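You operate a simulated robot arm through the tools that you are given. There is no shell and no other tool. Be economical: measure what you need, move in short steps, check, and stop when the job is done.

You are at the controls of a simulated robot arm. One attempt, no reset.

## Task
Put the chrome fitting on top of the white head on the top of the wooden cabinet.

Only the result counts: the job must be done as asked and must still hold three seconds after the hand-in. Knocking over, shifting, dropping, spilling or breaking anything else fails it.

## Robot
A 6-joint arm with a two-finger parallel gripper, fixed in place. Base frame: the origin is at the foot of the arm, x ahead of it, y to its left, z up; the work surface is at about z = 0. Lengths are in m, angles in rad, forces in N, time in s.
With the tool pointing down near the work surface it reaches from about 0.14 to 0.58 m from the base axis. Its first joint turns from -1.152 to 1.152 rad. Payload 2.1 kg.
The tool frame sits at the grasp point between the pads (the TCP): z along the fingers, y along the line on which they close. The tips reach 0.03 m beyond it. Largest opening 0.094 m; finger width 0.028, thickness 0.01; the body of the gripper, 0.05 by 0.096 m, starts 0.055 m behind the TCP.
Orientation is that of the tool frame in the base frame, as a unit quaternion [w, x, y, z]. With the fingers straight down and closing along the base's y, the tool's x points along the base's -x, its y along +y and its z along -z.

## Interface
- The arm moves only by the tool apply_moves. Its argument "series" is a list of rows, each a list of 3 entries, a list of its own where there are three numbers: the finger opening in mm, from 0 to 94, then the shift along the tool's x, y, z in units of 30 mm (1.0 is 30 mm), then the turn, a rotation vector about the tool's x, y, z in units of 5 degrees (1.0 is 5 degrees). In form: [[jaw, [dx, dy, dz], [ax, ay, az]], ...]. A call has 1 to 10 rows; each row shifts and turns the commanded pose from where the row before left it, along the tool's axes as they then stand. A call with a number of a shift or a turn outside -1 to 1 is refused whole. A row lasts 0.2 s, in which the tool goes at most 0.05 m and 0.15 rad; a call with a longer step from one row to the next is refused whole, and so is a gripper value outside its range. A pose out of reach is approached as far as the arm can. The call stops where the force on the tool passes 40 N (or 10 N more than at its start, if that is more) or the arm is blocked; 0.2 s more then pass. The fingers move at their own pace (about 0.072 m/s each) and stop on an object; they squeeze with about 27 N. The grip force told is the motor's: it shows also when the fingers shut on nothing. Time passes only in rows, and 0.2 s behind the last, so rows that do not move let the fingers close. It gives the time, the measured TCP pose, the force on the tool (base axes), the opening and the grip force at its end, in the units of the frame above (readings bear some noise), and new pictures: "views" is both (left out), scene, wrist or none.
- Cameras (640 x 400 px; columns grow to the right, rows downward): "scene" is fixed at [0.0441, -0.3595, 0.5021]; the picture's right is [0.87, -0.49, 0.00], its down [-0.20, -0.36, -0.91] and it looks along [0.44, 0.79, -0.42] (base axes); focal length 309 px, centre (320, 200). "wrist" rides on the gripper at [0.076, 0.014, -0.102] in the tool frame; the picture's right is [-0.18, 0.98, 0.00], its down [-0.75, -0.14, -0.64] and it looks along [-0.63, -0.12, 0.77] (tool axes); focal length 243 px, centre (320, 200). There is no depth. A picture from a camera that has moved, and an enlarged one, comes with that camera's place and axes in the base frame and with its lens.
- enlarge(camera, box): a new picture of the part [left, top, right, bottom] of that camera's present view, enlarged. No time passes.
- job_done(): hands the job in; it is judged then, once.

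Go step by step. Nothing tells you positions but the pictures and the camera data: compare them with the known pose of the tool, close in by small moves and look again before you grip or let go. The budget is 90 turns and 170 pictures, counting those below and the enlarged ones. Unless the task says otherwise, let go and move clear before handing in, and close with one line.

The tools are called after ">>>" by a JSON object that holds its "api" and its "payload". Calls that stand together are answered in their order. apply_moves: Moves the arm, as the interface text tells. Its arguments: {"type":"object","properties":{"series":{"type":"array","items":{"type":"array"}},"views":{"type":"string","enum":["both","scene","wrist","none"]}},"required":["series"]} The other tools are called the same way: enlarge (camera, box) takes an enlarged picture of a part of a camera's view; job_done () hands the job in.

At the start:

```text
clock: 0.0
position: [0.2654, -0.0162, 0.3192]
tcp_rot: [0.001, 0.001, 1.0, 0.0]
force: [0.1, -0.3, 0.1]
gripper_width: 0.0938
grip_force: 0.1
```

scene: 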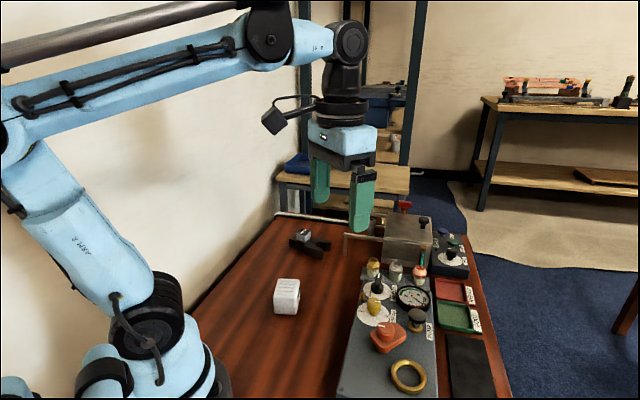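
wrist: 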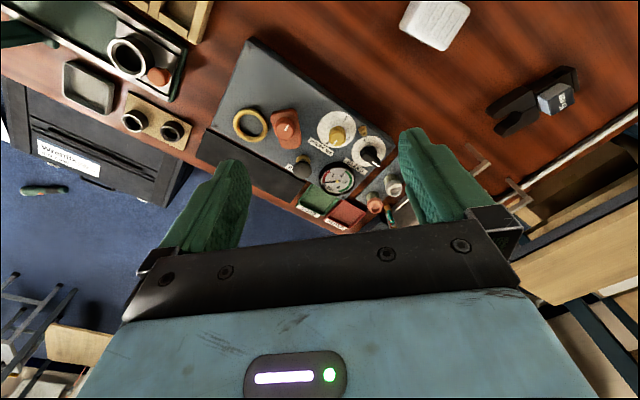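

I see a table with a panel, a white block, a dark bracket with a metallic piece, and furniture around it. I'll enlarge to identify the chrome fitting, the white head and the wooden cabinet.

>>> {"api": "enlarge", "payload": {"camera": "scene", "box": [260, 180, 500, 330]}}

>>> {"api": "enlarge", "payload": {"camera": "scene", "box": [330, 240, 490, 400]}}

>>> {"api": "enlarge", "payload": {"camera": "wrist", "box": [380, 0, 640, 240]}}

>>> {"api": "enlarge", "payload": {"camera": "wrist", "box": [0, 0, 240, 200]}}

```text
2.67 times, centred on (380, 255) of scene
camera zoom: at [0.0441, -0.3595, 0.5021], right [0.87, -0.49, 0.0], down [-0.2, -0.36, -0.91], along [0.44, 0.79, -0.42], focal length 824 px, centre (160, 53)
```

zoom: 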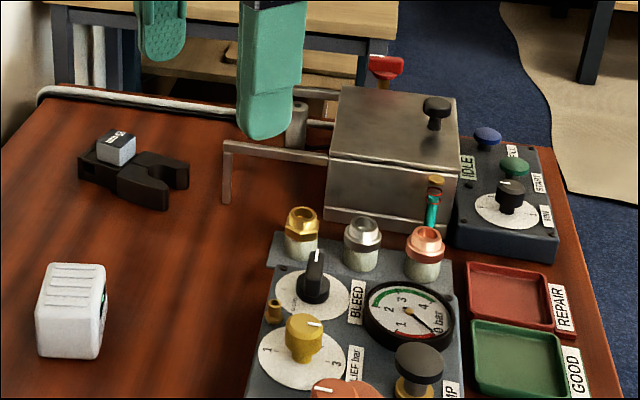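

```text
2.50 times, centred on (410, 320) of scene
camera zoom: at [0.0441, -0.3595, 0.5021], right [0.87, -0.49, 0.0], down [-0.2, -0.36, -0.91], along [0.44, 0.79, -0.42], focal length 773 px, centre (95, -100)
```

zoom: 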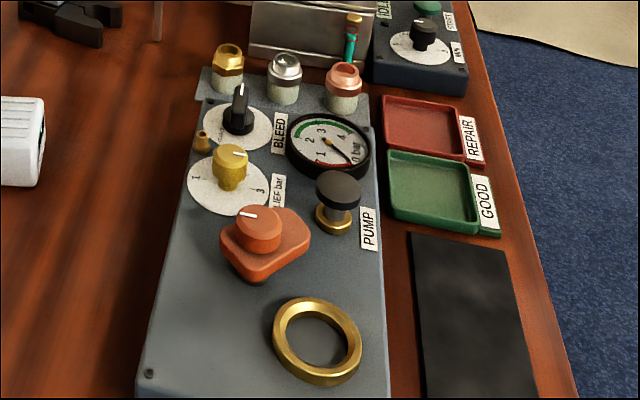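

```text
1.67 times, centred on (510, 120) of wrist
camera zoom: at [0.1892, -0.0029, 0.421], right [0.18, 0.98, 0.0], down [0.75, -0.14, 0.64], along [0.63, -0.12, -0.77], focal length 404 px, centre (3, 333)
```

zoom: 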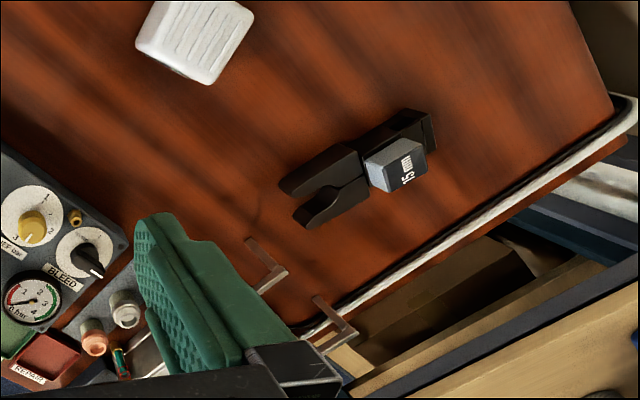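

```text
2.00 times, centred on (120, 100) of wrist
camera zoom: at [0.1892, -0.0029, 0.421], right [0.18, 0.98, 0.0], down [0.75, -0.14, 0.64], along [0.63, -0.12, -0.77], focal length 485 px, centre (720, 400)
```

zoom: 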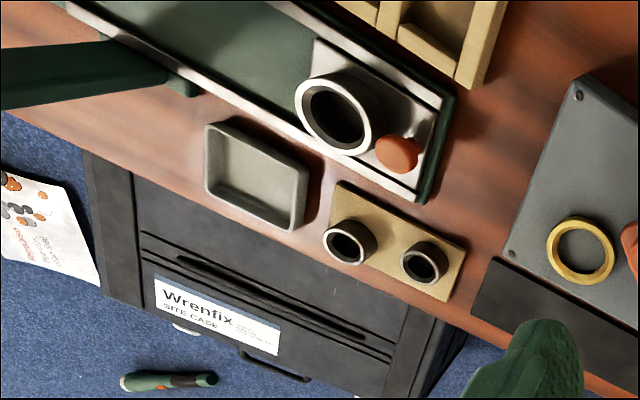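

The middle fitting of three (brass, chrome, copper) on the panel's back block is the chrome one, each sitting on a white stub. I don't yet see a wooden cabinet clearly, so I'll tilt the wrist to look around.

>>> {"api": "apply_moves", "payload": {"series": [[94, [0, 0, 0], [0, -1, 0]], [94, [0, 0, 0], [0, -1, 0]], [94, [0, 0, 0], [0, -1, 0]], [94, [0, 0, 0], [0, -1, 0]], [94, [0, 0, 0], [0, -1, 0]], [94, [0, 0, 0], [0, -1, 0]]]}}

>>> {"api": "enlarge", "payload": {"camera": "scene", "box": [260, 100, 460, 230]}}

```text
clock: 1.4
position: [0.2645, -0.0169, 0.32]
tcp_rot: [0.259, 0.0, 0.966, 0.0]
force: [0.3, 0.0, 0.1]
gripper_width: 0.0942
grip_force: 0.1
camera wrist: at [0.1478, -0.0024, 0.3695], right [0.16, 0.98, 0.09], down [0.33, -0.14, 0.93], along [0.93, -0.12, -0.35], focal length 243 px, centre (320, 200)
```

scene: 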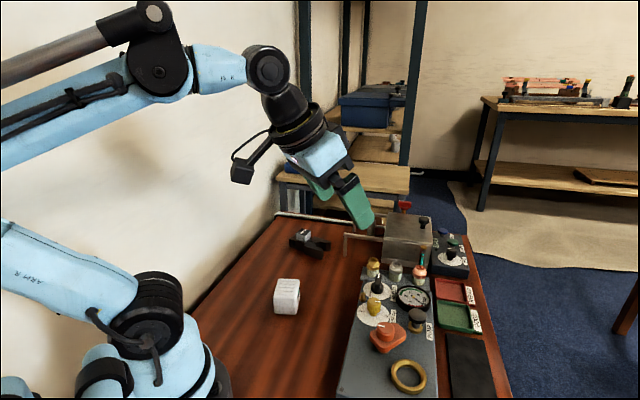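
wrist: 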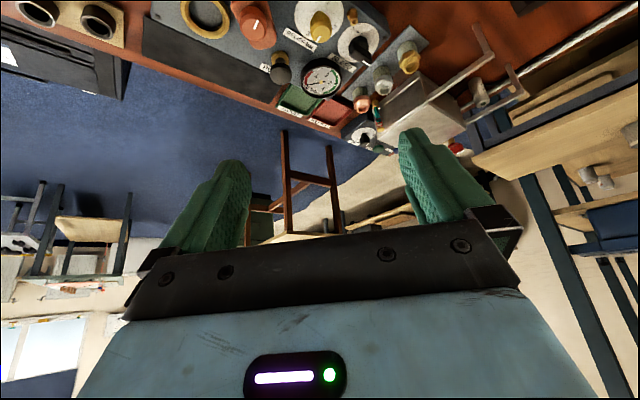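

```text
3.08 times, centred on (360, 165) of scene
camera zoom: at [0.0441, -0.3595, 0.5021], right [0.87, -0.49, 0.0], down [-0.2, -0.36, -0.91], along [0.44, 0.79, -0.42], focal length 951 px, centre (197, 308)
```

zoom: 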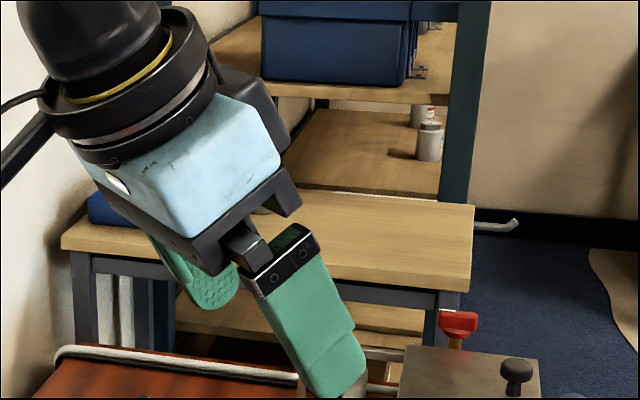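

No cabinet ahead. The wrist view showed wooden items to the robot's right (−y), so I'll level the tool and yaw that way.

>>> {"api": "apply_moves", "payload": {"series": [[94, [0, 0, 0], [0, 1, 0]], [94, [0, 0, 0], [0, 1, 0]], [94, [0, 0, 0], [0, 1, 0]], [94, [0, 0, 0], [0, 1, 0]], [94, [0, 0, 0], [0, 1, 0]], [94, [0, 0, 0], [0, 1, 0]]], "views": "none"}}

>>> {"api": "apply_moves", "payload": {"series": [[94, [0, 0, 0], [0, 0, 1]], [94, [0, 0, 0], [0, 0, 1]], [94, [0, 0, 0], [0, 0, 1]], [94, [0, 0, 0], [0, 0, 1]], [94, [0, 0, 0], [0, 0, 1]], [94, [0, 0, 0], [0, 0, 1]], [94, [0, 0, 0], [0, 0, 1]], [94, [0, 0, 0], [0, 0, 1]], [94, [0, 0, 0], [0, 0, 1]], [94, [0, 0, 0], [0, 0, 1]]], "views": "wrist"}}

>>> {"api": "apply_moves", "payload": {"series": [[94, [0, 0, 0], [0, 0, 1]], [94, [0, 0, 0], [0, 0, 1]], [94, [0, 0, 0], [0, 0, 1]], [94, [0, 0, 0], [0, 0, 1]], [94, [0, 0, 0], [0, 0, 1]], [94, [0, 0, 0], [0, 0, 1]], [94, [0, 0, 0], [0, 0, 1]], [94, [0, 0, 0], [0, 0, 1]], [94, [0, 0, 0], [0, 0, 1]], [94, [0, 0, 0], [0, 0, 1]]], "views": "wrist"}}

```text
clock: 2.8
position: [0.265, -0.0157, 0.3199]
tcp_rot: [-0.001, 0.0, 1.0, -0.001]
force: [0.2, 0.8, 0.2]
gripper_width: 0.094
grip_force: 0.1
```

```text
clock: 5.0
position: [0.2645, -0.018, 0.3187]
tcp_rot: [0.0, 0.423, 0.906, 0.0]
force: [0.2, -0.3, -0.3]
gripper_width: 0.0937
grip_force: 0.1
camera wrist: at [0.2273, 0.0505, 0.4207], right [0.87, 0.49, 0.0], down [0.37, -0.67, 0.64], along [0.31, -0.56, -0.77], focal length 243 px, centre (320, 200)
```

wrist: 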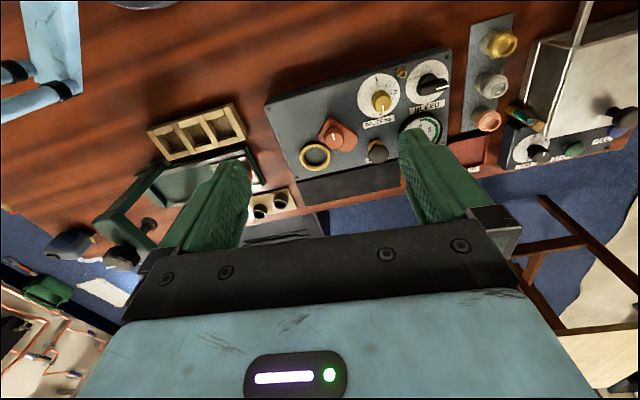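

```text
clock: 7.2
position: [0.2653, -0.0178, 0.32]
tcp_rot: [0.0, 0.767, 0.642, 0.0]
force: [0.2, -0.5, 0.7]
gripper_width: 0.0939
grip_force: 0.0
camera wrist: at [0.2924, 0.0551, 0.4216], right [0.94, -0.35, 0.0], down [-0.27, -0.72, 0.64], along [-0.23, -0.6, -0.77], focal length 243 px, centre (320, 200)
```

wrist: 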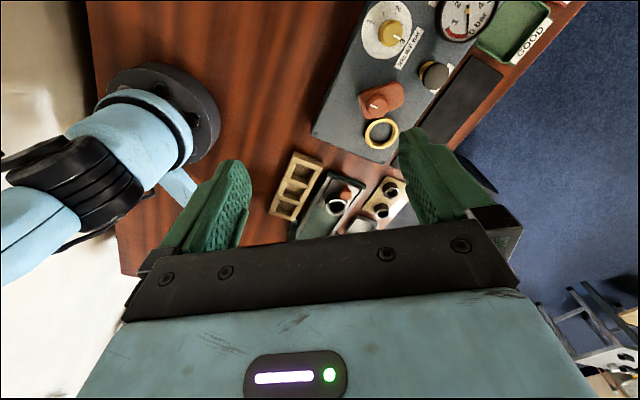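

No cabinet here either. I'll yaw back toward the left (+y) to inspect the white block and that side.

>>> {"api": "apply_moves", "payload": {"series": [[94, [0, 0, 0], [0, 0, -1]], [94, [0, 0, 0], [0, 0, -1]], [94, [0, 0, 0], [0, 0, -1]], [94, [0, 0, 0], [0, 0, -1]], [94, [0, 0, 0], [0, 0, -1]], [94, [0, 0, 0], [0, 0, -1]], [94, [0, 0, 0], [0, 0, -1]], [94, [0, 0, 0], [0, 0, -1]], [94, [0, 0, 0], [0, 0, -1]], [94, [0, 0, 0], [0, 0, -1]]], "views": "none"}}

>>> {"api": "apply_moves", "payload": {"series": [[94, [0, 0, 0], [0, 0, -1]], [94, [0, 0, 0], [0, 0, -1]], [94, [0, 0, 0], [0, 0, -1]], [94, [0, 0, 0], [0, 0, -1]], [94, [0, 0, 0], [0, 0, -1]], [94, [0, 0, 0], [0, 0, -1]], [94, [0, 0, 0], [0, 0, -1]], [94, [0, 0, 0], [0, 0, -1]], [94, [0, 0, 0], [0, 0, -1]], [94, [0, 0, 0], [0, 0, -1]]], "views": "none"}}

>>> {"api": "apply_moves", "payload": {"series": [[94, [0, 0, 0], [0, 0, -1]], [94, [0, 0, 0], [0, 0, -1]], [94, [0, 0, 0], [0, 0, -1]], [94, [0, 0, 0], [0, 0, -1]], [94, [0, 0, 0], [0, 0, -1]], [94, [0, 0, 0], [0, 0, -1]], [94, [0, 0, 0], [0, 0, -1]], [94, [0, 0, 0], [0, 0, -1]], [94, [0, 0, 0], [0, 0, -1]], [94, [0, 0, 0], [0, 0, -1]]], "views": "both"}}

```text
clock: 9.4
position: [0.2653, -0.0171, 0.3187]
tcp_rot: [0.0, 0.422, 0.907, 0.0]
force: [0.3, 0.0, -0.4]
gripper_width: 0.0939
grip_force: 0.0
```

```text
clock: 11.6
position: [0.264, -0.0172, 0.3184]
tcp_rot: [0.001, -0.001, 1.0, -0.001]
force: [0.1, -0.3, -0.3]
gripper_width: 0.0937
grip_force: 0.1
```

```text
clock: 13.8
position: [0.2661, -0.0172, 0.3192]
tcp_rot: [0.001, -0.423, 0.906, 0.0]
force: [0.9, -0.6, 0.0]
gripper_width: 0.094
grip_force: 0.0
camera wrist: at [0.2055, -0.0663, 0.4212], right [-0.64, 0.77, 0.0], down [0.59, 0.49, 0.64], along [0.5, 0.41, -0.77], focal length 243 px, centre (320, 200)
```

scene: 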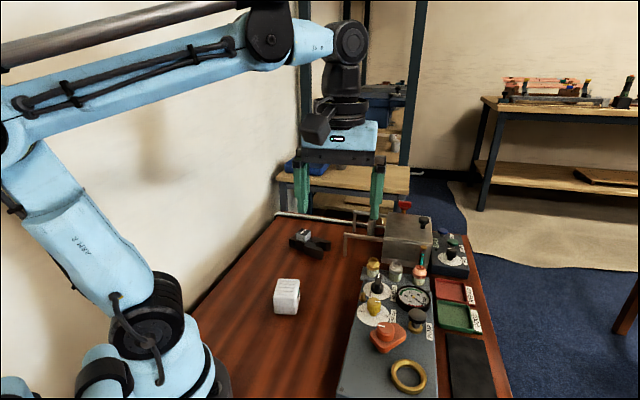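
wrist: 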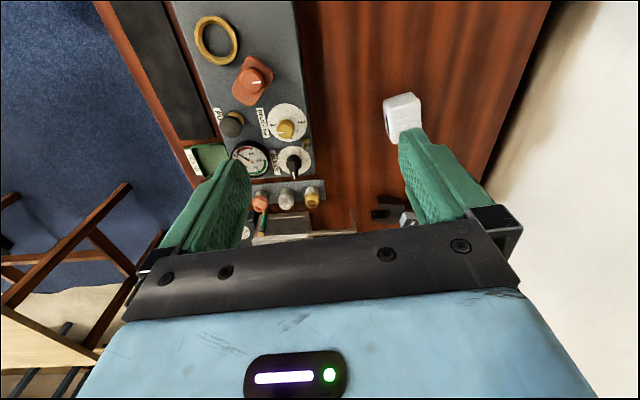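

The table seems to be the wooden "cabinet", with a white block standing on it. I'll zoom in on the white block and the fittings.

>>> {"api": "enlarge", "payload": {"camera": "scene", "box": [250, 265, 330, 325]}}

>>> {"api": "enlarge", "payload": {"camera": "scene", "box": [350, 245, 440, 305]}}

>>> {"api": "enlarge", "payload": {"camera": "wrist", "box": [230, 70, 430, 250]}}

```text
6.67 times, centred on (290, 295) of scene
camera zoom: at [0.0441, -0.3595, 0.5021], right [0.87, -0.49, 0.0], down [-0.2, -0.36, -0.91], along [0.44, 0.79, -0.42], focal length 2060 px, centre (520, -433)
```

zoom: 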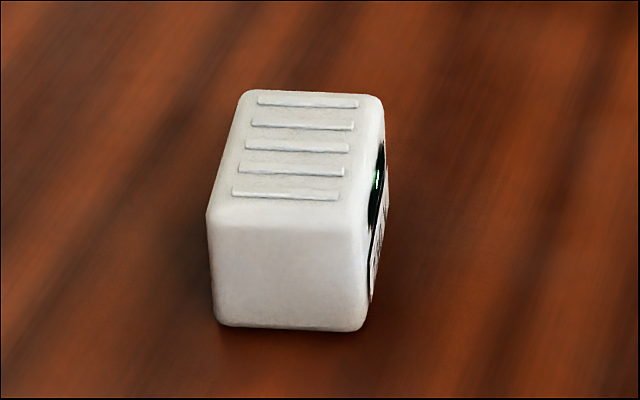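

```text
6.67 times, centred on (395, 275) of scene
camera zoom: at [0.0441, -0.3595, 0.5021], right [0.87, -0.49, 0.0], down [-0.2, -0.36, -0.91], along [0.44, 0.79, -0.42], focal length 2060 px, centre (-180, -300)
```

zoom: 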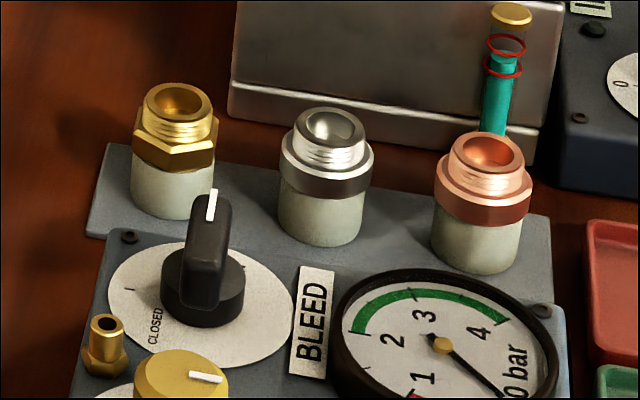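

```text
2.22 times, centred on (330, 160) of wrist
camera zoom: at [0.2055, -0.0663, 0.4212], right [-0.64, 0.77, 0.0], down [0.59, 0.49, 0.64], along [0.5, 0.41, -0.77], focal length 539 px, centre (298, 289)
```

zoom: 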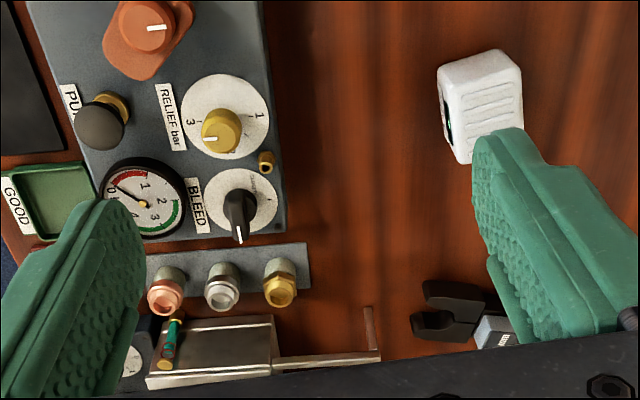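

I take it that the white ribbed block on the wooden top at about (0.24, 0.14) is the "white head", and the chrome fitting's top is at about (0.505, 0.086, 0.042). I'll turn so the fingers close across the row of fittings, then move above it.

>>> {"api": "apply_moves", "payload": {"series": [[94, [0, 0, 0], [0, 0, 1]], [94, [0, 0, 0], [0, 0, 1]], [94, [0, 0, 0], [0, 0, 1]], [94, [0, 0, 0], [0, 0, 1]], [94, [0, 0, 0], [0, 0, 1]], [94, [0, 0, 0], [0, 0, 1]], [94, [0, 0, 0], [0, 0, 1]], [94, [0, 0, 0], [0, 0, 1]], [94, [0, 0, 0], [0, 0, 1]], [94, [0, 0, 0], [0, 0, 1]]], "views": "none"}}

>>> {"api": "apply_moves", "payload": {"series": [[94, [0, 0, 0], [0, 0, 1]], [94, [0, 0, 0], [0, 0, 1]], [94, [0, 0, 0], [0, 0, 1]], [94, [0, 0, 0], [0, 0, 1]], [94, [0, 0, 0], [0, 0, 1]], [94, [0, 0, 0], [0, 0, 1]], [94, [0, 0, 0], [0, 0, 1]], [94, [0, 0, 0], [0, 0, 1]], [94, [0, 0, 0], [0, 0, 1]]], "views": "none"}}

>>> {"api": "apply_moves", "payload": {"series": [[94, [-0.36, 0.9, 0.515], [0, 0, 0]], [94, [-0.36, 0.9, 0.515], [0, 0, 0]], [94, [-0.36, 0.9, 0.515], [0, 0, 0]], [94, [-0.36, 0.9, 0.515], [0, 0, 0]], [94, [-0.36, 0.9, 0.515], [0, 0, 0]], [94, [-0.36, 0.9, 0.515], [0, 0, 0]], [94, [-0.36, 0.9, 0.515], [0, 0, 0]], [94, [-0.36, 0.9, 0.515], [0, 0, 0]], [94, [-0.36, 0.9, 0.515], [0, 0, 0]]], "views": "both"}}

```text
clock: 16.0
position: [0.2657, -0.0178, 0.3177]
tcp_rot: [0.0, 0.0, 1.0, 0.0]
force: [0.3, -0.1, 0.5]
gripper_width: 0.0941
grip_force: 0.0
```

```text
clock: 18.0
position: [0.2648, -0.0175, 0.3184]
tcp_rot: [0.0, 0.384, 0.924, 0.001]
force: [-0.4, -0.8, 0.5]
gripper_width: 0.094
grip_force: 0.0
```

```text
clock: 20.0
position: [0.5048, 0.0886, 0.1792]
tcp_rot: [-0.001, 0.383, 0.924, -0.001]
force: [0.7, -0.2, 0.2]
gripper_width: 0.0939
grip_force: 0.1
camera wrist: at [0.4612, 0.1525, 0.2815], right [0.82, 0.57, 0.0], down [0.43, -0.63, 0.64], along [0.36, -0.53, -0.77], focal length 243 px, centre (320, 200)
```

scene: 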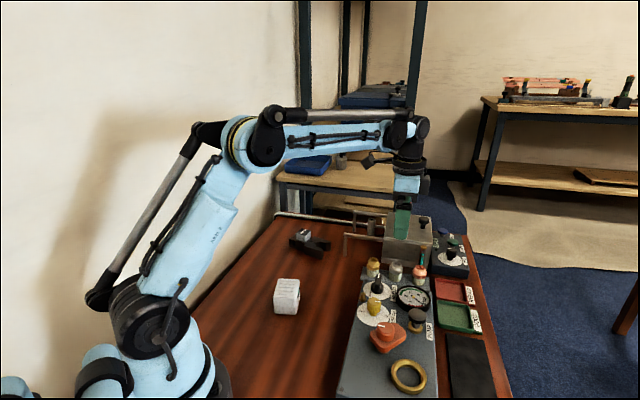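
wrist: 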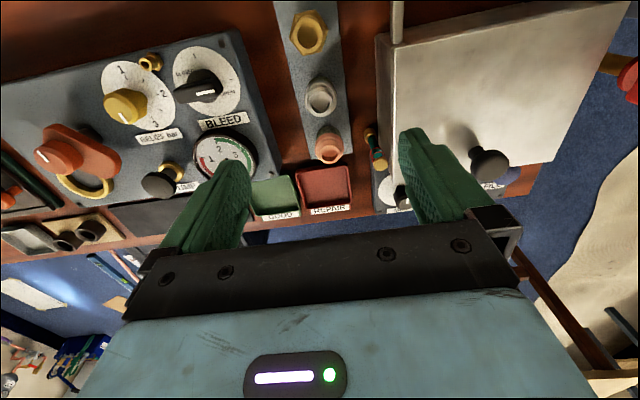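

Chrome fitting is nearly straight below the TCP. I'll zoom for a precise alignment.

>>> {"api": "enlarge", "payload": {"camera": "wrist", "box": [260, 0, 400, 170]}}

>>> {"api": "enlarge", "payload": {"camera": "scene", "box": [350, 180, 470, 300]}}

```text
2.35 times, centred on (330, 85) of wrist
camera zoom: at [0.4612, 0.1525, 0.2815], right [0.82, 0.57, 0.0], down [0.43, -0.63, 0.64], along [0.36, -0.53, -0.77], focal length 571 px, centre (296, 471)
```

zoom: 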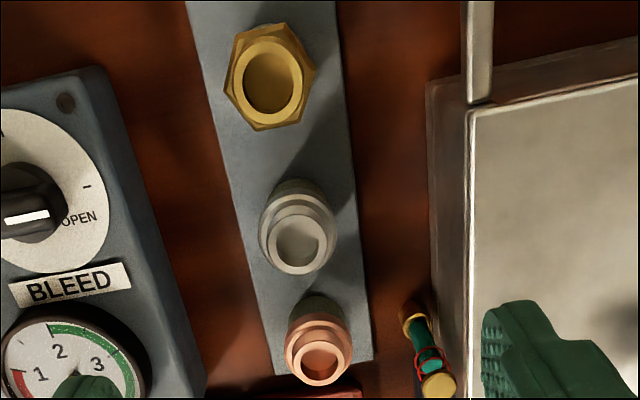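

```text
3.33 times, centred on (410, 240) of scene
camera zoom: at [0.0441, -0.3595, 0.5021], right [0.87, -0.49, 0.0], down [-0.2, -0.36, -0.91], along [0.44, 0.79, -0.42], focal length 1030 px, centre (20, 67)
```

zoom: 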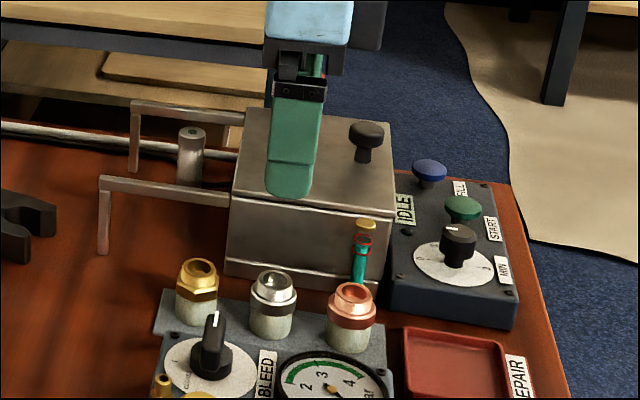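

The fitting is aligned laterally to within a couple of mm; its rim is at z≈0.045 and the flange bottom at ≈0.027. I'll narrow the jaws to 60 mm and descend to z≈0.10 to check.

>>> {"api": "apply_moves", "payload": {"series": [[60, [0, 0, 0.5], [0, 0, 0]], [60, [0, 0, 0.7], [0, 0, 0]], [60, [0, 0, 0.7], [0, 0, 0]], [60, [0, 0, 0.7], [0, 0, 0]]], "views": "both"}}

>>> {"api": "enlarge", "payload": {"camera": "scene", "box": [350, 220, 440, 290]}}

>>> {"api": "enlarge", "payload": {"camera": "wrist", "box": [240, 50, 400, 210]}}

```text
clock: 21.0
position: [0.505, 0.0853, 0.1013]
tcp_rot: [-0.001, 0.383, 0.924, 0.0]
force: [0.4, -0.5, -0.3]
gripper_width: 0.06
grip_force: 0.1
camera wrist: at [0.4618, 0.1497, 0.2027], right [0.83, 0.56, 0.0], down [0.43, -0.63, 0.64], along [0.36, -0.53, -0.77], focal length 243 px, centre (320, 200)
```

scene: 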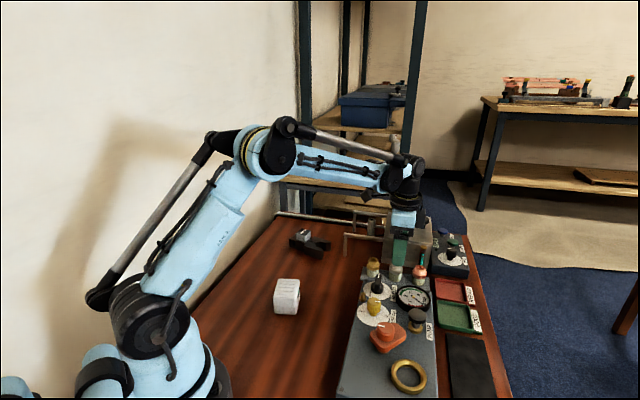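
wrist: 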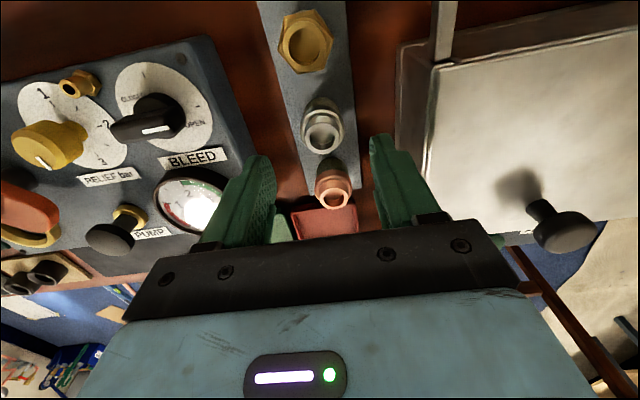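

```text
5.71 times, centred on (395, 255) of scene
camera zoom: at [0.0441, -0.3595, 0.5021], right [0.87, -0.49, 0.0], down [-0.2, -0.36, -0.91], along [0.44, 0.79, -0.42], focal length 1766 px, centre (-109, -114)
```

zoom: 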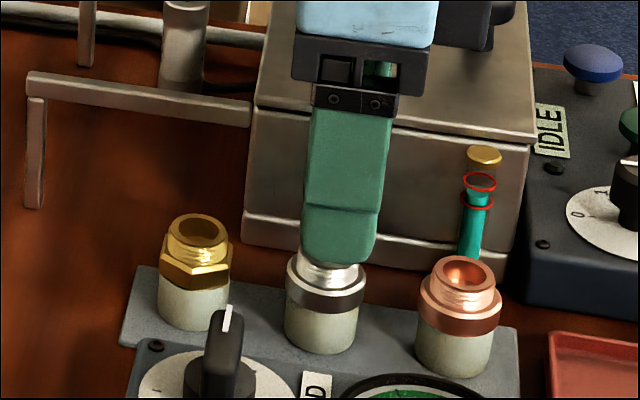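

```text
2.50 times, centred on (320, 130) of wrist
camera zoom: at [0.4618, 0.1497, 0.2027], right [0.83, 0.56, 0.0], down [0.43, -0.63, 0.64], along [0.36, -0.53, -0.77], focal length 606 px, centre (320, 375)
```

zoom: 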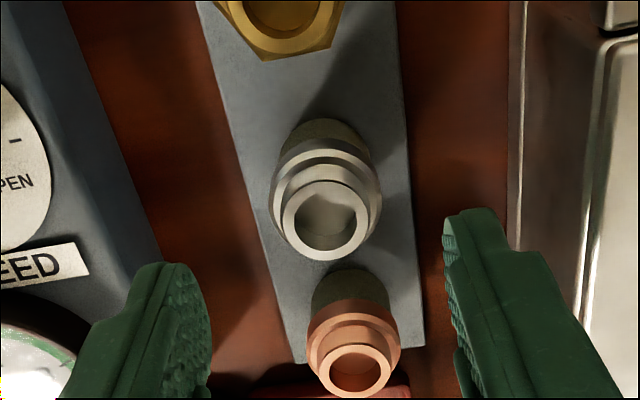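

Good alignment, about 1.5 mm off sideways. I'll correct and descend to z≈0.060.

>>> {"api": "apply_moves", "payload": {"series": [[60, [0, 0.05, 0.5], [0, 0, 0]], [60, [0, 0, 0.5], [0, 0, 0]], [60, [0, 0, 0.37], [0, 0, 0]], [60, [0, 0, 0], [0, 0, 0]]], "views": "both"}}

>>> {"api": "enlarge", "payload": {"camera": "scene", "box": [350, 220, 440, 290]}}

>>> {"api": "enlarge", "payload": {"camera": "wrist", "box": [240, 50, 400, 210]}}

```text
clock: 22.0
position: [0.508, 0.0866, 0.0601]
tcp_rot: [0.0, 0.382, 0.924, 0.0]
force: [-0.3, -0.5, 0.0]
gripper_width: 0.06
grip_force: 0.0
camera wrist: at [0.4637, 0.1504, 0.162], right [0.83, 0.56, 0.0], down [0.43, -0.63, 0.64], along [0.36, -0.53, -0.77], focal length 243 px, centre (320, 200)
```

scene: 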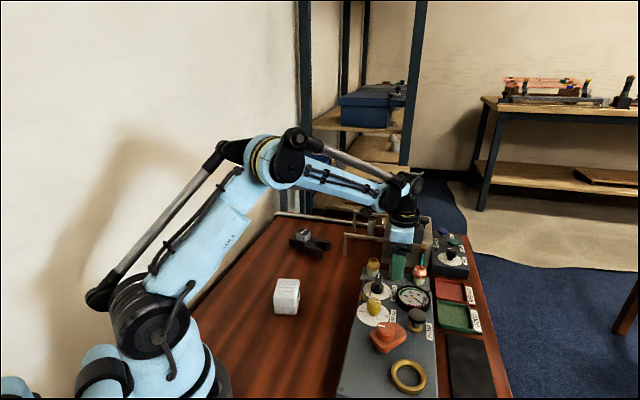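
wrist: 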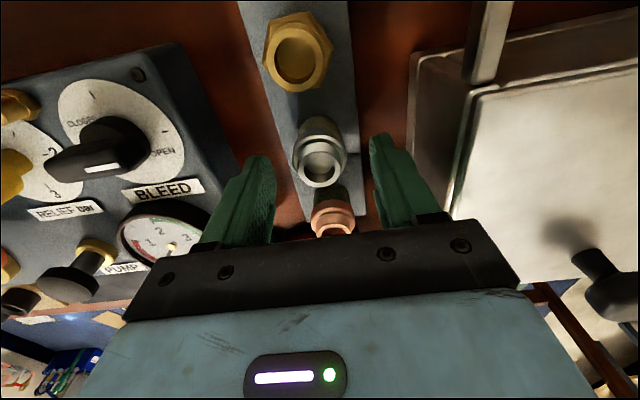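

```text
5.71 times, centred on (395, 255) of scene
camera zoom: at [0.0441, -0.3595, 0.5021], right [0.87, -0.49, 0.0], down [-0.2, -0.36, -0.91], along [0.44, 0.79, -0.42], focal length 1766 px, centre (-109, -114)
```

zoom: 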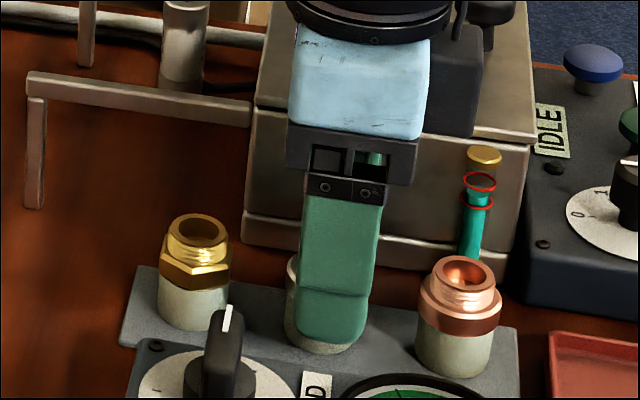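

```text
2.50 times, centred on (320, 130) of wrist
camera zoom: at [0.4637, 0.1504, 0.162], right [0.83, 0.56, 0.0], down [0.43, -0.63, 0.64], along [0.36, -0.53, -0.77], focal length 606 px, centre (320, 375)
```

zoom: 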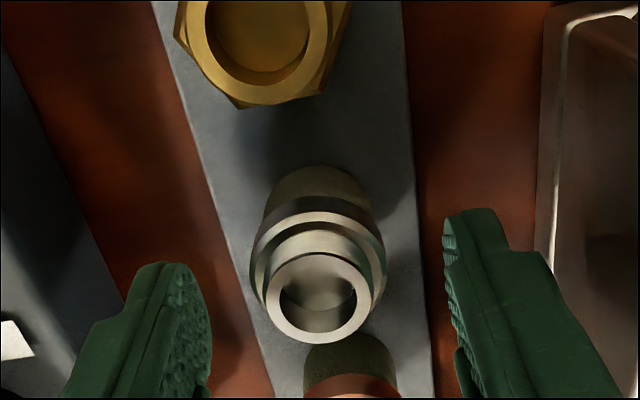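

Centred. I'll go 2 mm lower and close the fingers.

>>> {"api": "apply_moves", "payload": {"series": [[60, [0.03, 0, 0.07], [0, 0, 0]], [25, [0, 0, 0], [0, 0, 0]], [25, [0, 0, 0], [0, 0, 0]], [25, [0, 0, 0], [0, 0, 0]], [25, [0, 0, 0], [0, 0, 0]]], "views": "both"}}

>>> {"api": "enlarge", "payload": {"camera": "wrist", "box": [240, 50, 400, 210]}}

```text
clock: 23.2
position: [0.5063, 0.0865, 0.0577]
tcp_rot: [0.0, 0.383, 0.924, 0.0]
force: [0.8, -0.6, 0.7]
gripper_width: 0.0309
grip_force: 26.7
camera wrist: at [0.4626, 0.1509, 0.1599], right [0.83, 0.56, 0.0], down [0.43, -0.63, 0.64], along [0.36, -0.53, -0.77], focal length 243 px, centre (320, 200)
```

scene: 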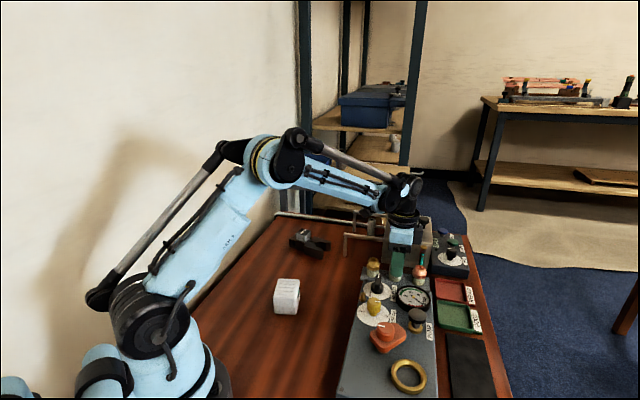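
wrist: 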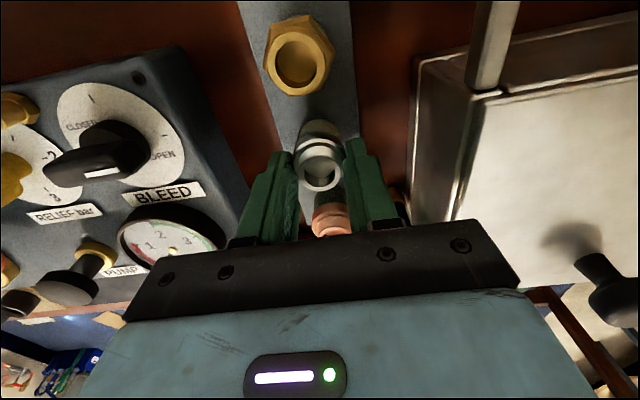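

```text
2.50 times, centred on (320, 130) of wrist
camera zoom: at [0.4626, 0.1509, 0.1599], right [0.83, 0.56, 0.0], down [0.43, -0.63, 0.64], along [0.36, -0.53, -0.77], focal length 606 px, centre (320, 375)
```

zoom: 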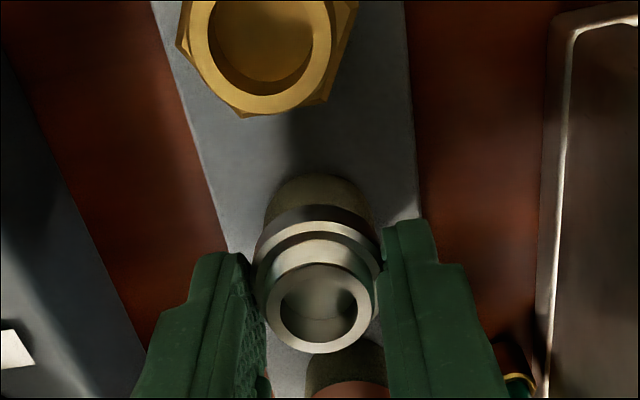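

The fingers hold the 31 mm flange. I'll lift gently straight up and check.

>>> {"api": "apply_moves", "payload": {"series": [[25, [0, 0, -0.2], [0, 0, 0]], [25, [0, 0, -0.4], [0, 0, 0]], [25, [0, 0, -0.6], [0, 0, 0]], [25, [0, 0, -0.8], [0, 0, 0]]], "views": "both"}}

>>> {"api": "enlarge", "payload": {"camera": "scene", "box": [350, 200, 450, 290]}}

>>> {"api": "enlarge", "payload": {"camera": "wrist", "box": [240, 50, 400, 210]}}

```text
clock: 24.2
position: [0.5061, 0.0876, 0.1186]
tcp_rot: [0.0, 0.383, 0.924, 0.0]
force: [0.4, -0.6, -0.7]
gripper_width: 0.0309
grip_force: 27.1
camera wrist: at [0.463, 0.1512, 0.2202], right [0.83, 0.56, 0.0], down [0.43, -0.63, 0.64], along [0.36, -0.53, -0.77], focal length 243 px, centre (320, 200)
```

scene: 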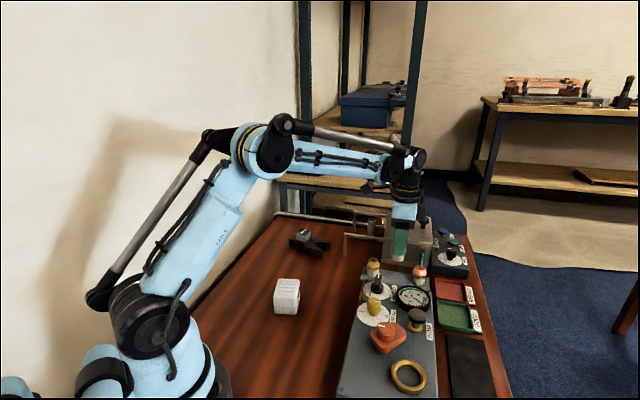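
wrist: 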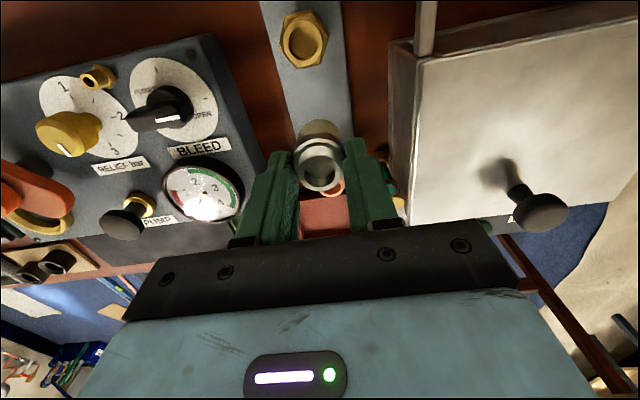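

```text
4.44 times, centred on (400, 245) of scene
camera zoom: at [0.0441, -0.3595, 0.5021], right [0.87, -0.49, 0.0], down [-0.2, -0.36, -0.91], along [0.44, 0.79, -0.42], focal length 1374 px, centre (-36, 0)
```

zoom: 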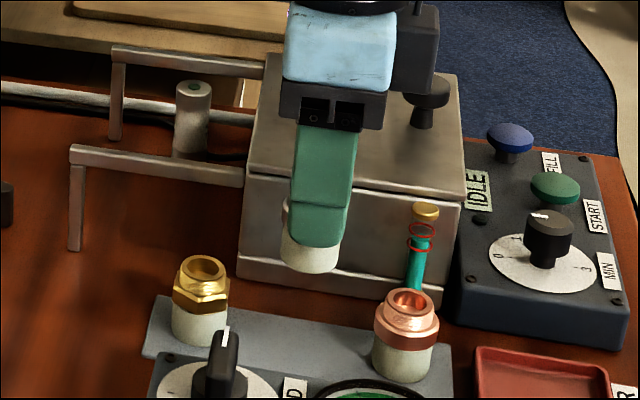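

```text
2.50 times, centred on (320, 130) of wrist
camera zoom: at [0.463, 0.1512, 0.2202], right [0.83, 0.56, 0.0], down [0.43, -0.63, 0.64], along [0.36, -0.53, -0.77], focal length 606 px, centre (320, 375)
```

zoom: 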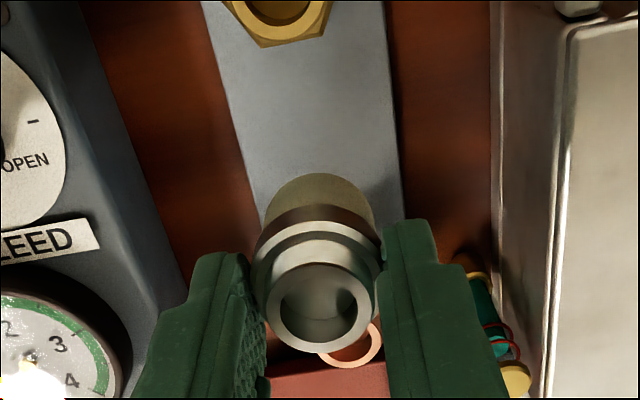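

The whole fitting, including its white lower body, came up; its bottom is about 54 mm below the TCP. The white block's top is at about (0.240, 0.143, 0.043), so I'll raise and carry it there.

>>> {"api": "apply_moves", "payload": {"series": [[25, [0, 0, -0.7], [0, 0, 0]], [25, [0, 0, -0.8], [0, 0, 0]], [25, [0, 0, -0.5], [0, 0, 0]]], "views": "none"}}

>>> {"api": "apply_moves", "payload": {"series": [[25, [0.4, -0.26, 0], [0, 0, 0]], [25, [0.8, -0.52, 0], [0, 0, 0]], [25, [0.9, -0.588, 0], [0, 0, 0]], [25, [0.9, -0.588, 0], [0, 0, 0]], [25, [0.9, -0.588, 0], [0, 0, 0]], [25, [0.9, -0.588, 0], [0, 0, 0]], [25, [0.9, -0.588, 0], [0, 0, 0]], [25, [0.9, -0.588, 0], [0, 0, 0]], [25, [0.65, -0.42, 0], [0, 0, 0]], [25, [0.34, -0.222, 0], [0, 0, 0]]], "views": "both"}}

```text
clock: 25.0
position: [0.505, 0.087, 0.1788]
tcp_rot: [0.0, 0.383, 0.924, 0.0]
force: [-0.3, 0.7, -1.4]
gripper_width: 0.0309
grip_force: 26.6
```

```text
clock: 27.2
position: [0.2407, 0.1453, 0.1776]
tcp_rot: [0.0, 0.383, 0.924, 0.0]
force: [0.0, -0.1, 0.6]
gripper_width: 0.0315
grip_force: 27.1
camera wrist: at [0.1975, 0.2091, 0.2792], right [0.83, 0.56, 0.0], down [0.43, -0.63, 0.64], along [0.36, -0.53, -0.77], focal length 243 px, centre (320, 200)
```

scene: 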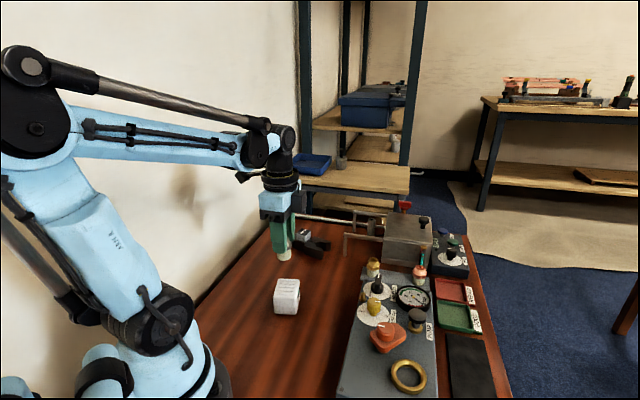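
wrist: 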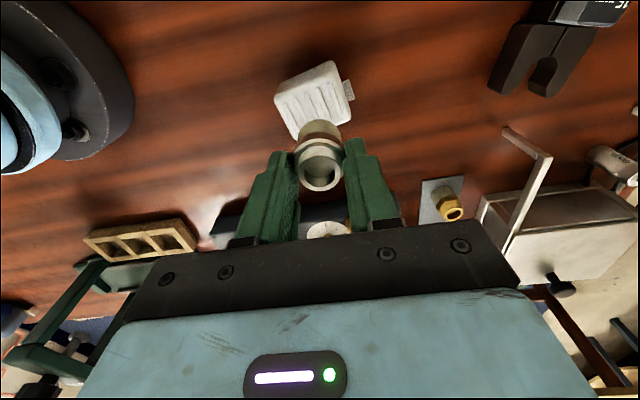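

Above the block. I'll zoom to measure the offset between the held fitting and the block's top centre.

>>> {"api": "enlarge", "payload": {"camera": "wrist", "box": [250, 40, 390, 200]}}

>>> {"api": "enlarge", "payload": {"camera": "scene", "box": [240, 210, 340, 325]}}

```text
2.50 times, centred on (320, 120) of wrist
camera zoom: at [0.1975, 0.2091, 0.2792], right [0.83, 0.56, 0.0], down [0.43, -0.63, 0.64], along [0.36, -0.53, -0.77], focal length 606 px, centre (320, 400)
```

zoom: 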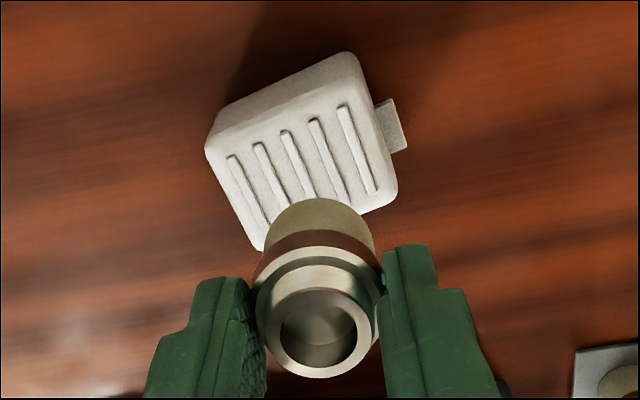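

```text
3.48 times, centred on (290, 268) of scene
camera zoom: at [0.0441, -0.3595, 0.5021], right [0.87, -0.49, 0.0], down [-0.2, -0.36, -0.91], along [0.44, 0.79, -0.42], focal length 1075 px, centre (424, -35)
```

zoom: 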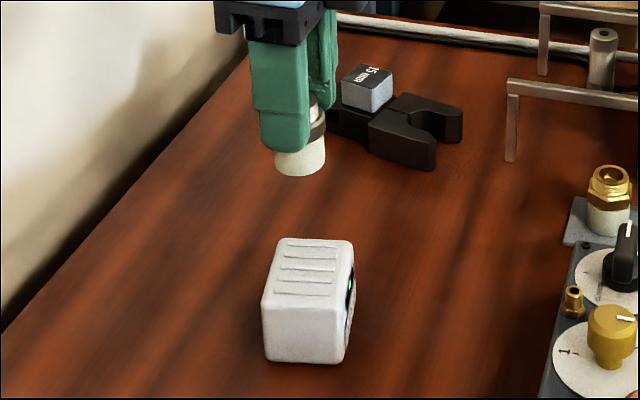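

The fitting should shift about 6 mm toward the block centre. I'll correct and descend to about 15 mm above the block, then look.

>>> {"api": "apply_moves", "payload": {"series": [[25, [-0.09, -0.17, 0.3], [0, 0, 0]], [25, [0, 0, 0.6], [0, 0, 0]], [25, [0, 0, 0.6], [0, 0, 0]], [25, [0, 0, 0.5], [0, 0, 0]], [25, [0, 0, 0], [0, 0, 0]]], "views": "both"}}

>>> {"api": "enlarge", "payload": {"camera": "scene", "box": [240, 235, 340, 325]}}

>>> {"api": "enlarge", "payload": {"camera": "wrist", "box": [250, 40, 390, 200]}}

```text
clock: 28.4
position: [0.2385, 0.1375, 0.1184]
tcp_rot: [0.001, 0.384, 0.924, 0.0]
force: [0.3, 0.6, -0.9]
gripper_width: 0.0309
grip_force: 27.3
camera wrist: at [0.1953, 0.2014, 0.2198], right [0.83, 0.56, 0.0], down [0.43, -0.63, 0.64], along [0.36, -0.53, -0.77], focal length 243 px, centre (320, 200)
```

scene: 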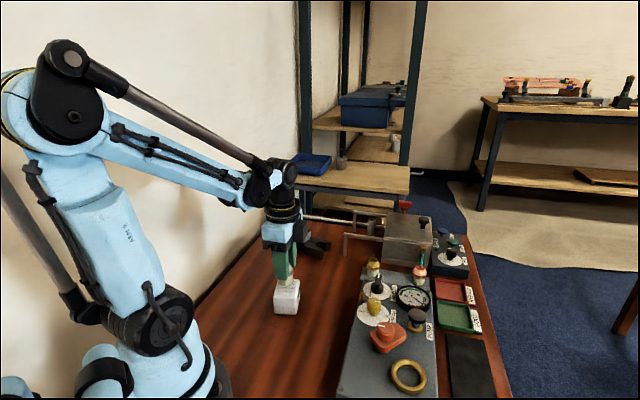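
wrist: 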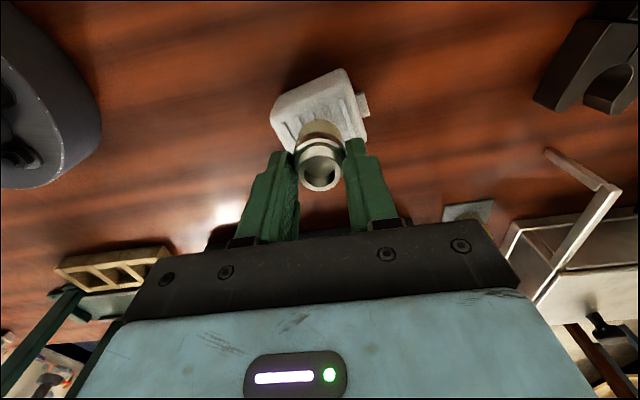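

```text
4.44 times, centred on (290, 280) of scene
camera zoom: at [0.0441, -0.3595, 0.5021], right [0.87, -0.49, 0.0], down [-0.2, -0.36, -0.91], along [0.44, 0.79, -0.42], focal length 1374 px, centre (453, -156)
```

zoom: 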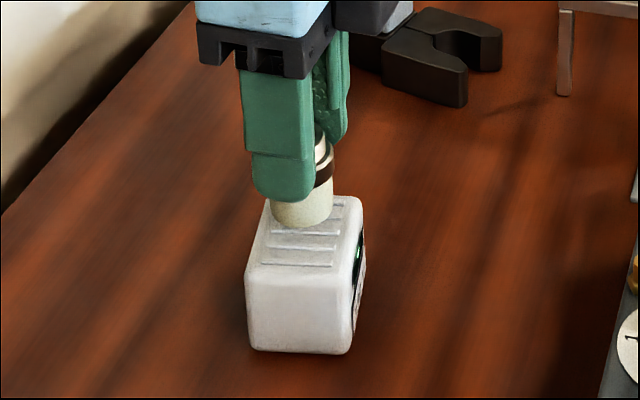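

```text
2.50 times, centred on (320, 120) of wrist
camera zoom: at [0.1953, 0.2014, 0.2198], right [0.83, 0.56, 0.0], down [0.43, -0.63, 0.64], along [0.36, -0.53, -0.77], focal length 606 px, centre (320, 400)
```

zoom: 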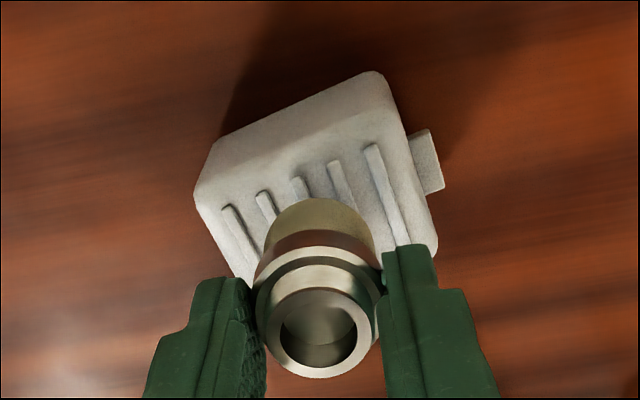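

The fitting looks close to centred; the two cameras disagree by a few mm depending on block height, so I'll lower 9 mm and compare again.

>>> {"api": "apply_moves", "payload": {"series": [[25, [0, 0, 0.15], [0, 0, 0]], [25, [0, 0, 0.15], [0, 0, 0]], [25, [0, 0, 0], [0, 0, 0]]], "views": "none"}}

>>> {"api": "enlarge", "payload": {"camera": "scene", "box": [260, 250, 320, 320]}}

>>> {"api": "enlarge", "payload": {"camera": "wrist", "box": [250, 40, 390, 200]}}

```text
clock: 29.2
position: [0.2395, 0.1371, 0.1096]
tcp_rot: [-0.001, 0.383, 0.924, -0.001]
force: [-0.2, 0.1, 0.2]
gripper_width: 0.0311
grip_force: 26.8
```

```text
5.71 times, centred on (290, 285) of scene
camera zoom: at [0.0441, -0.3595, 0.5021], right [0.87, -0.49, 0.0], down [-0.2, -0.36, -0.91], along [0.44, 0.79, -0.42], focal length 1766 px, centre (491, -286)
```

zoom: 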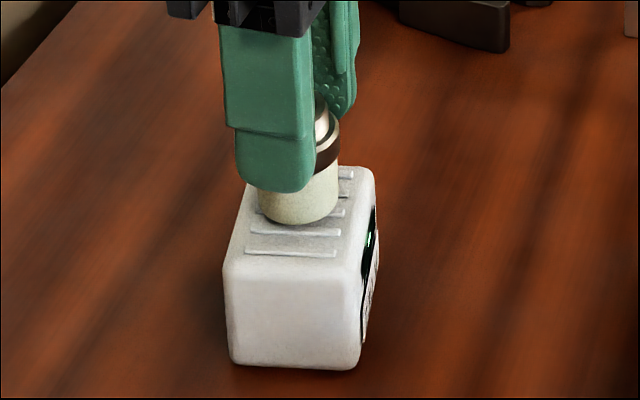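

```text
2.50 times, centred on (320, 120) of wrist
camera zoom: at [0.1956, 0.2016, 0.2113], right [0.83, 0.56, 0.0], down [0.43, -0.63, 0.64], along [0.36, -0.53, -0.77], focal length 606 px, centre (320, 400)
```

zoom: 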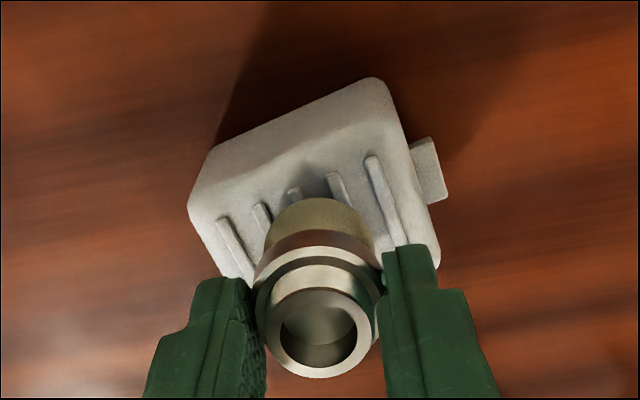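

Both views put the fitting within a few mm of the block's centre. I'll nudge 2 mm in +y and lower slowly in small steps.

>>> {"api": "apply_moves", "payload": {"series": [[25, [0.047, 0.047, 0.08], [0, 0, 0]], [25, [0, 0, 0.05], [0, 0, 0]], [25, [0, 0, 0], [0, 0, 0]]], "views": "none"}}

>>> {"api": "enlarge", "payload": {"camera": "scene", "box": [260, 250, 320, 320]}}

```text
clock: 30.0
position: [0.2396, 0.1397, 0.1057]
tcp_rot: [0.0, 0.383, 0.924, 0.0]
force: [-0.1, -0.2, -1.4]
gripper_width: 0.031
grip_force: 26.7
```

```text
5.71 times, centred on (290, 285) of scene
camera zoom: at [0.0441, -0.3595, 0.5021], right [0.87, -0.49, 0.0], down [-0.2, -0.36, -0.91], along [0.44, 0.79, -0.42], focal length 1766 px, centre (491, -286)
```

zoom: 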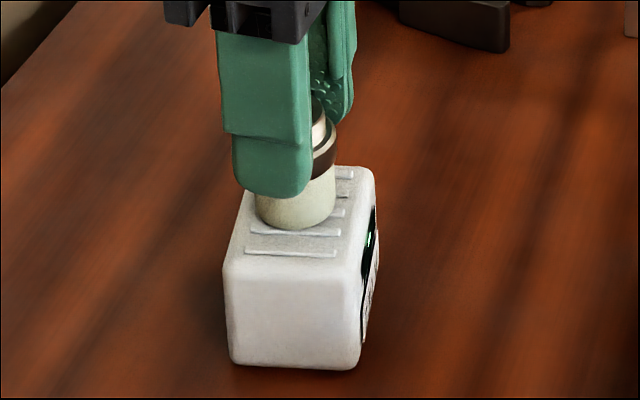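

Still clear of the block. Continuing down in 1 mm steps, watching the force.

>>> {"api": "apply_moves", "payload": {"series": [[25, [0, 0, 0.04], [0, 0, 0]], [25, [0, 0, 0.04], [0, 0, 0]], [25, [0, 0, 0], [0, 0, 0]]], "views": "none"}}

>>> {"api": "apply_moves", "payload": {"series": [[25, [0, 0, 0.04], [0, 0, 0]], [25, [0, 0, 0], [0, 0, 0]]], "views": "none"}}

>>> {"api": "enlarge", "payload": {"camera": "scene", "box": [260, 250, 320, 320]}}

>>> {"api": "enlarge", "payload": {"camera": "wrist", "box": [250, 40, 390, 200]}}

```text
clock: 30.8
position: [0.2376, 0.1395, 0.1026]
tcp_rot: [0.0, 0.382, 0.924, 0.0]
force: [0.2, -1.2, 11.7]
gripper_width: 0.031
grip_force: 26.8
```

```text
clock: 31.4
position: [0.2392, 0.141, 0.1026]
tcp_rot: [0.001, 0.382, 0.924, 0.001]
force: [2.3, -1.9, 8.8]
gripper_width: 0.0313
grip_force: 26.8
```

```text
5.71 times, centred on (290, 285) of scene
camera zoom: at [0.0441, -0.3595, 0.5021], right [0.87, -0.49, 0.0], down [-0.2, -0.36, -0.91], along [0.44, 0.79, -0.42], focal length 1766 px, centre (491, -286)
```

zoom: 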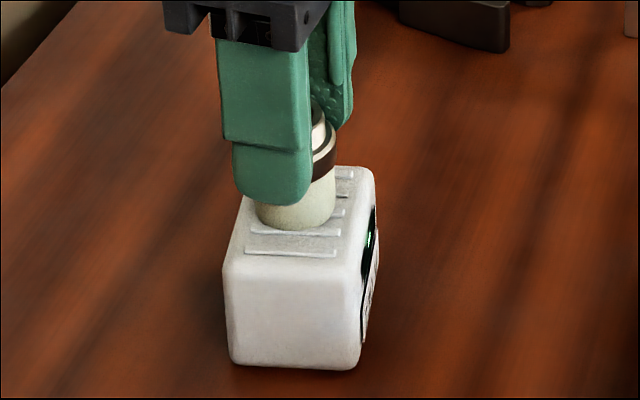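

```text
2.50 times, centred on (320, 120) of wrist
camera zoom: at [0.195, 0.2042, 0.2041], right [0.83, 0.56, 0.0], down [0.43, -0.63, 0.64], along [0.36, -0.53, -0.77], focal length 606 px, centre (320, 400)
```

zoom: 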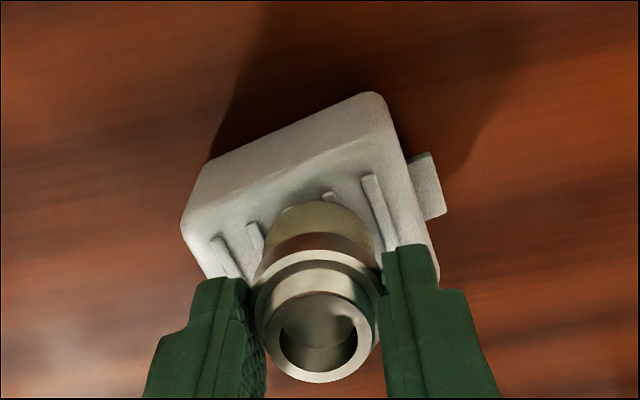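

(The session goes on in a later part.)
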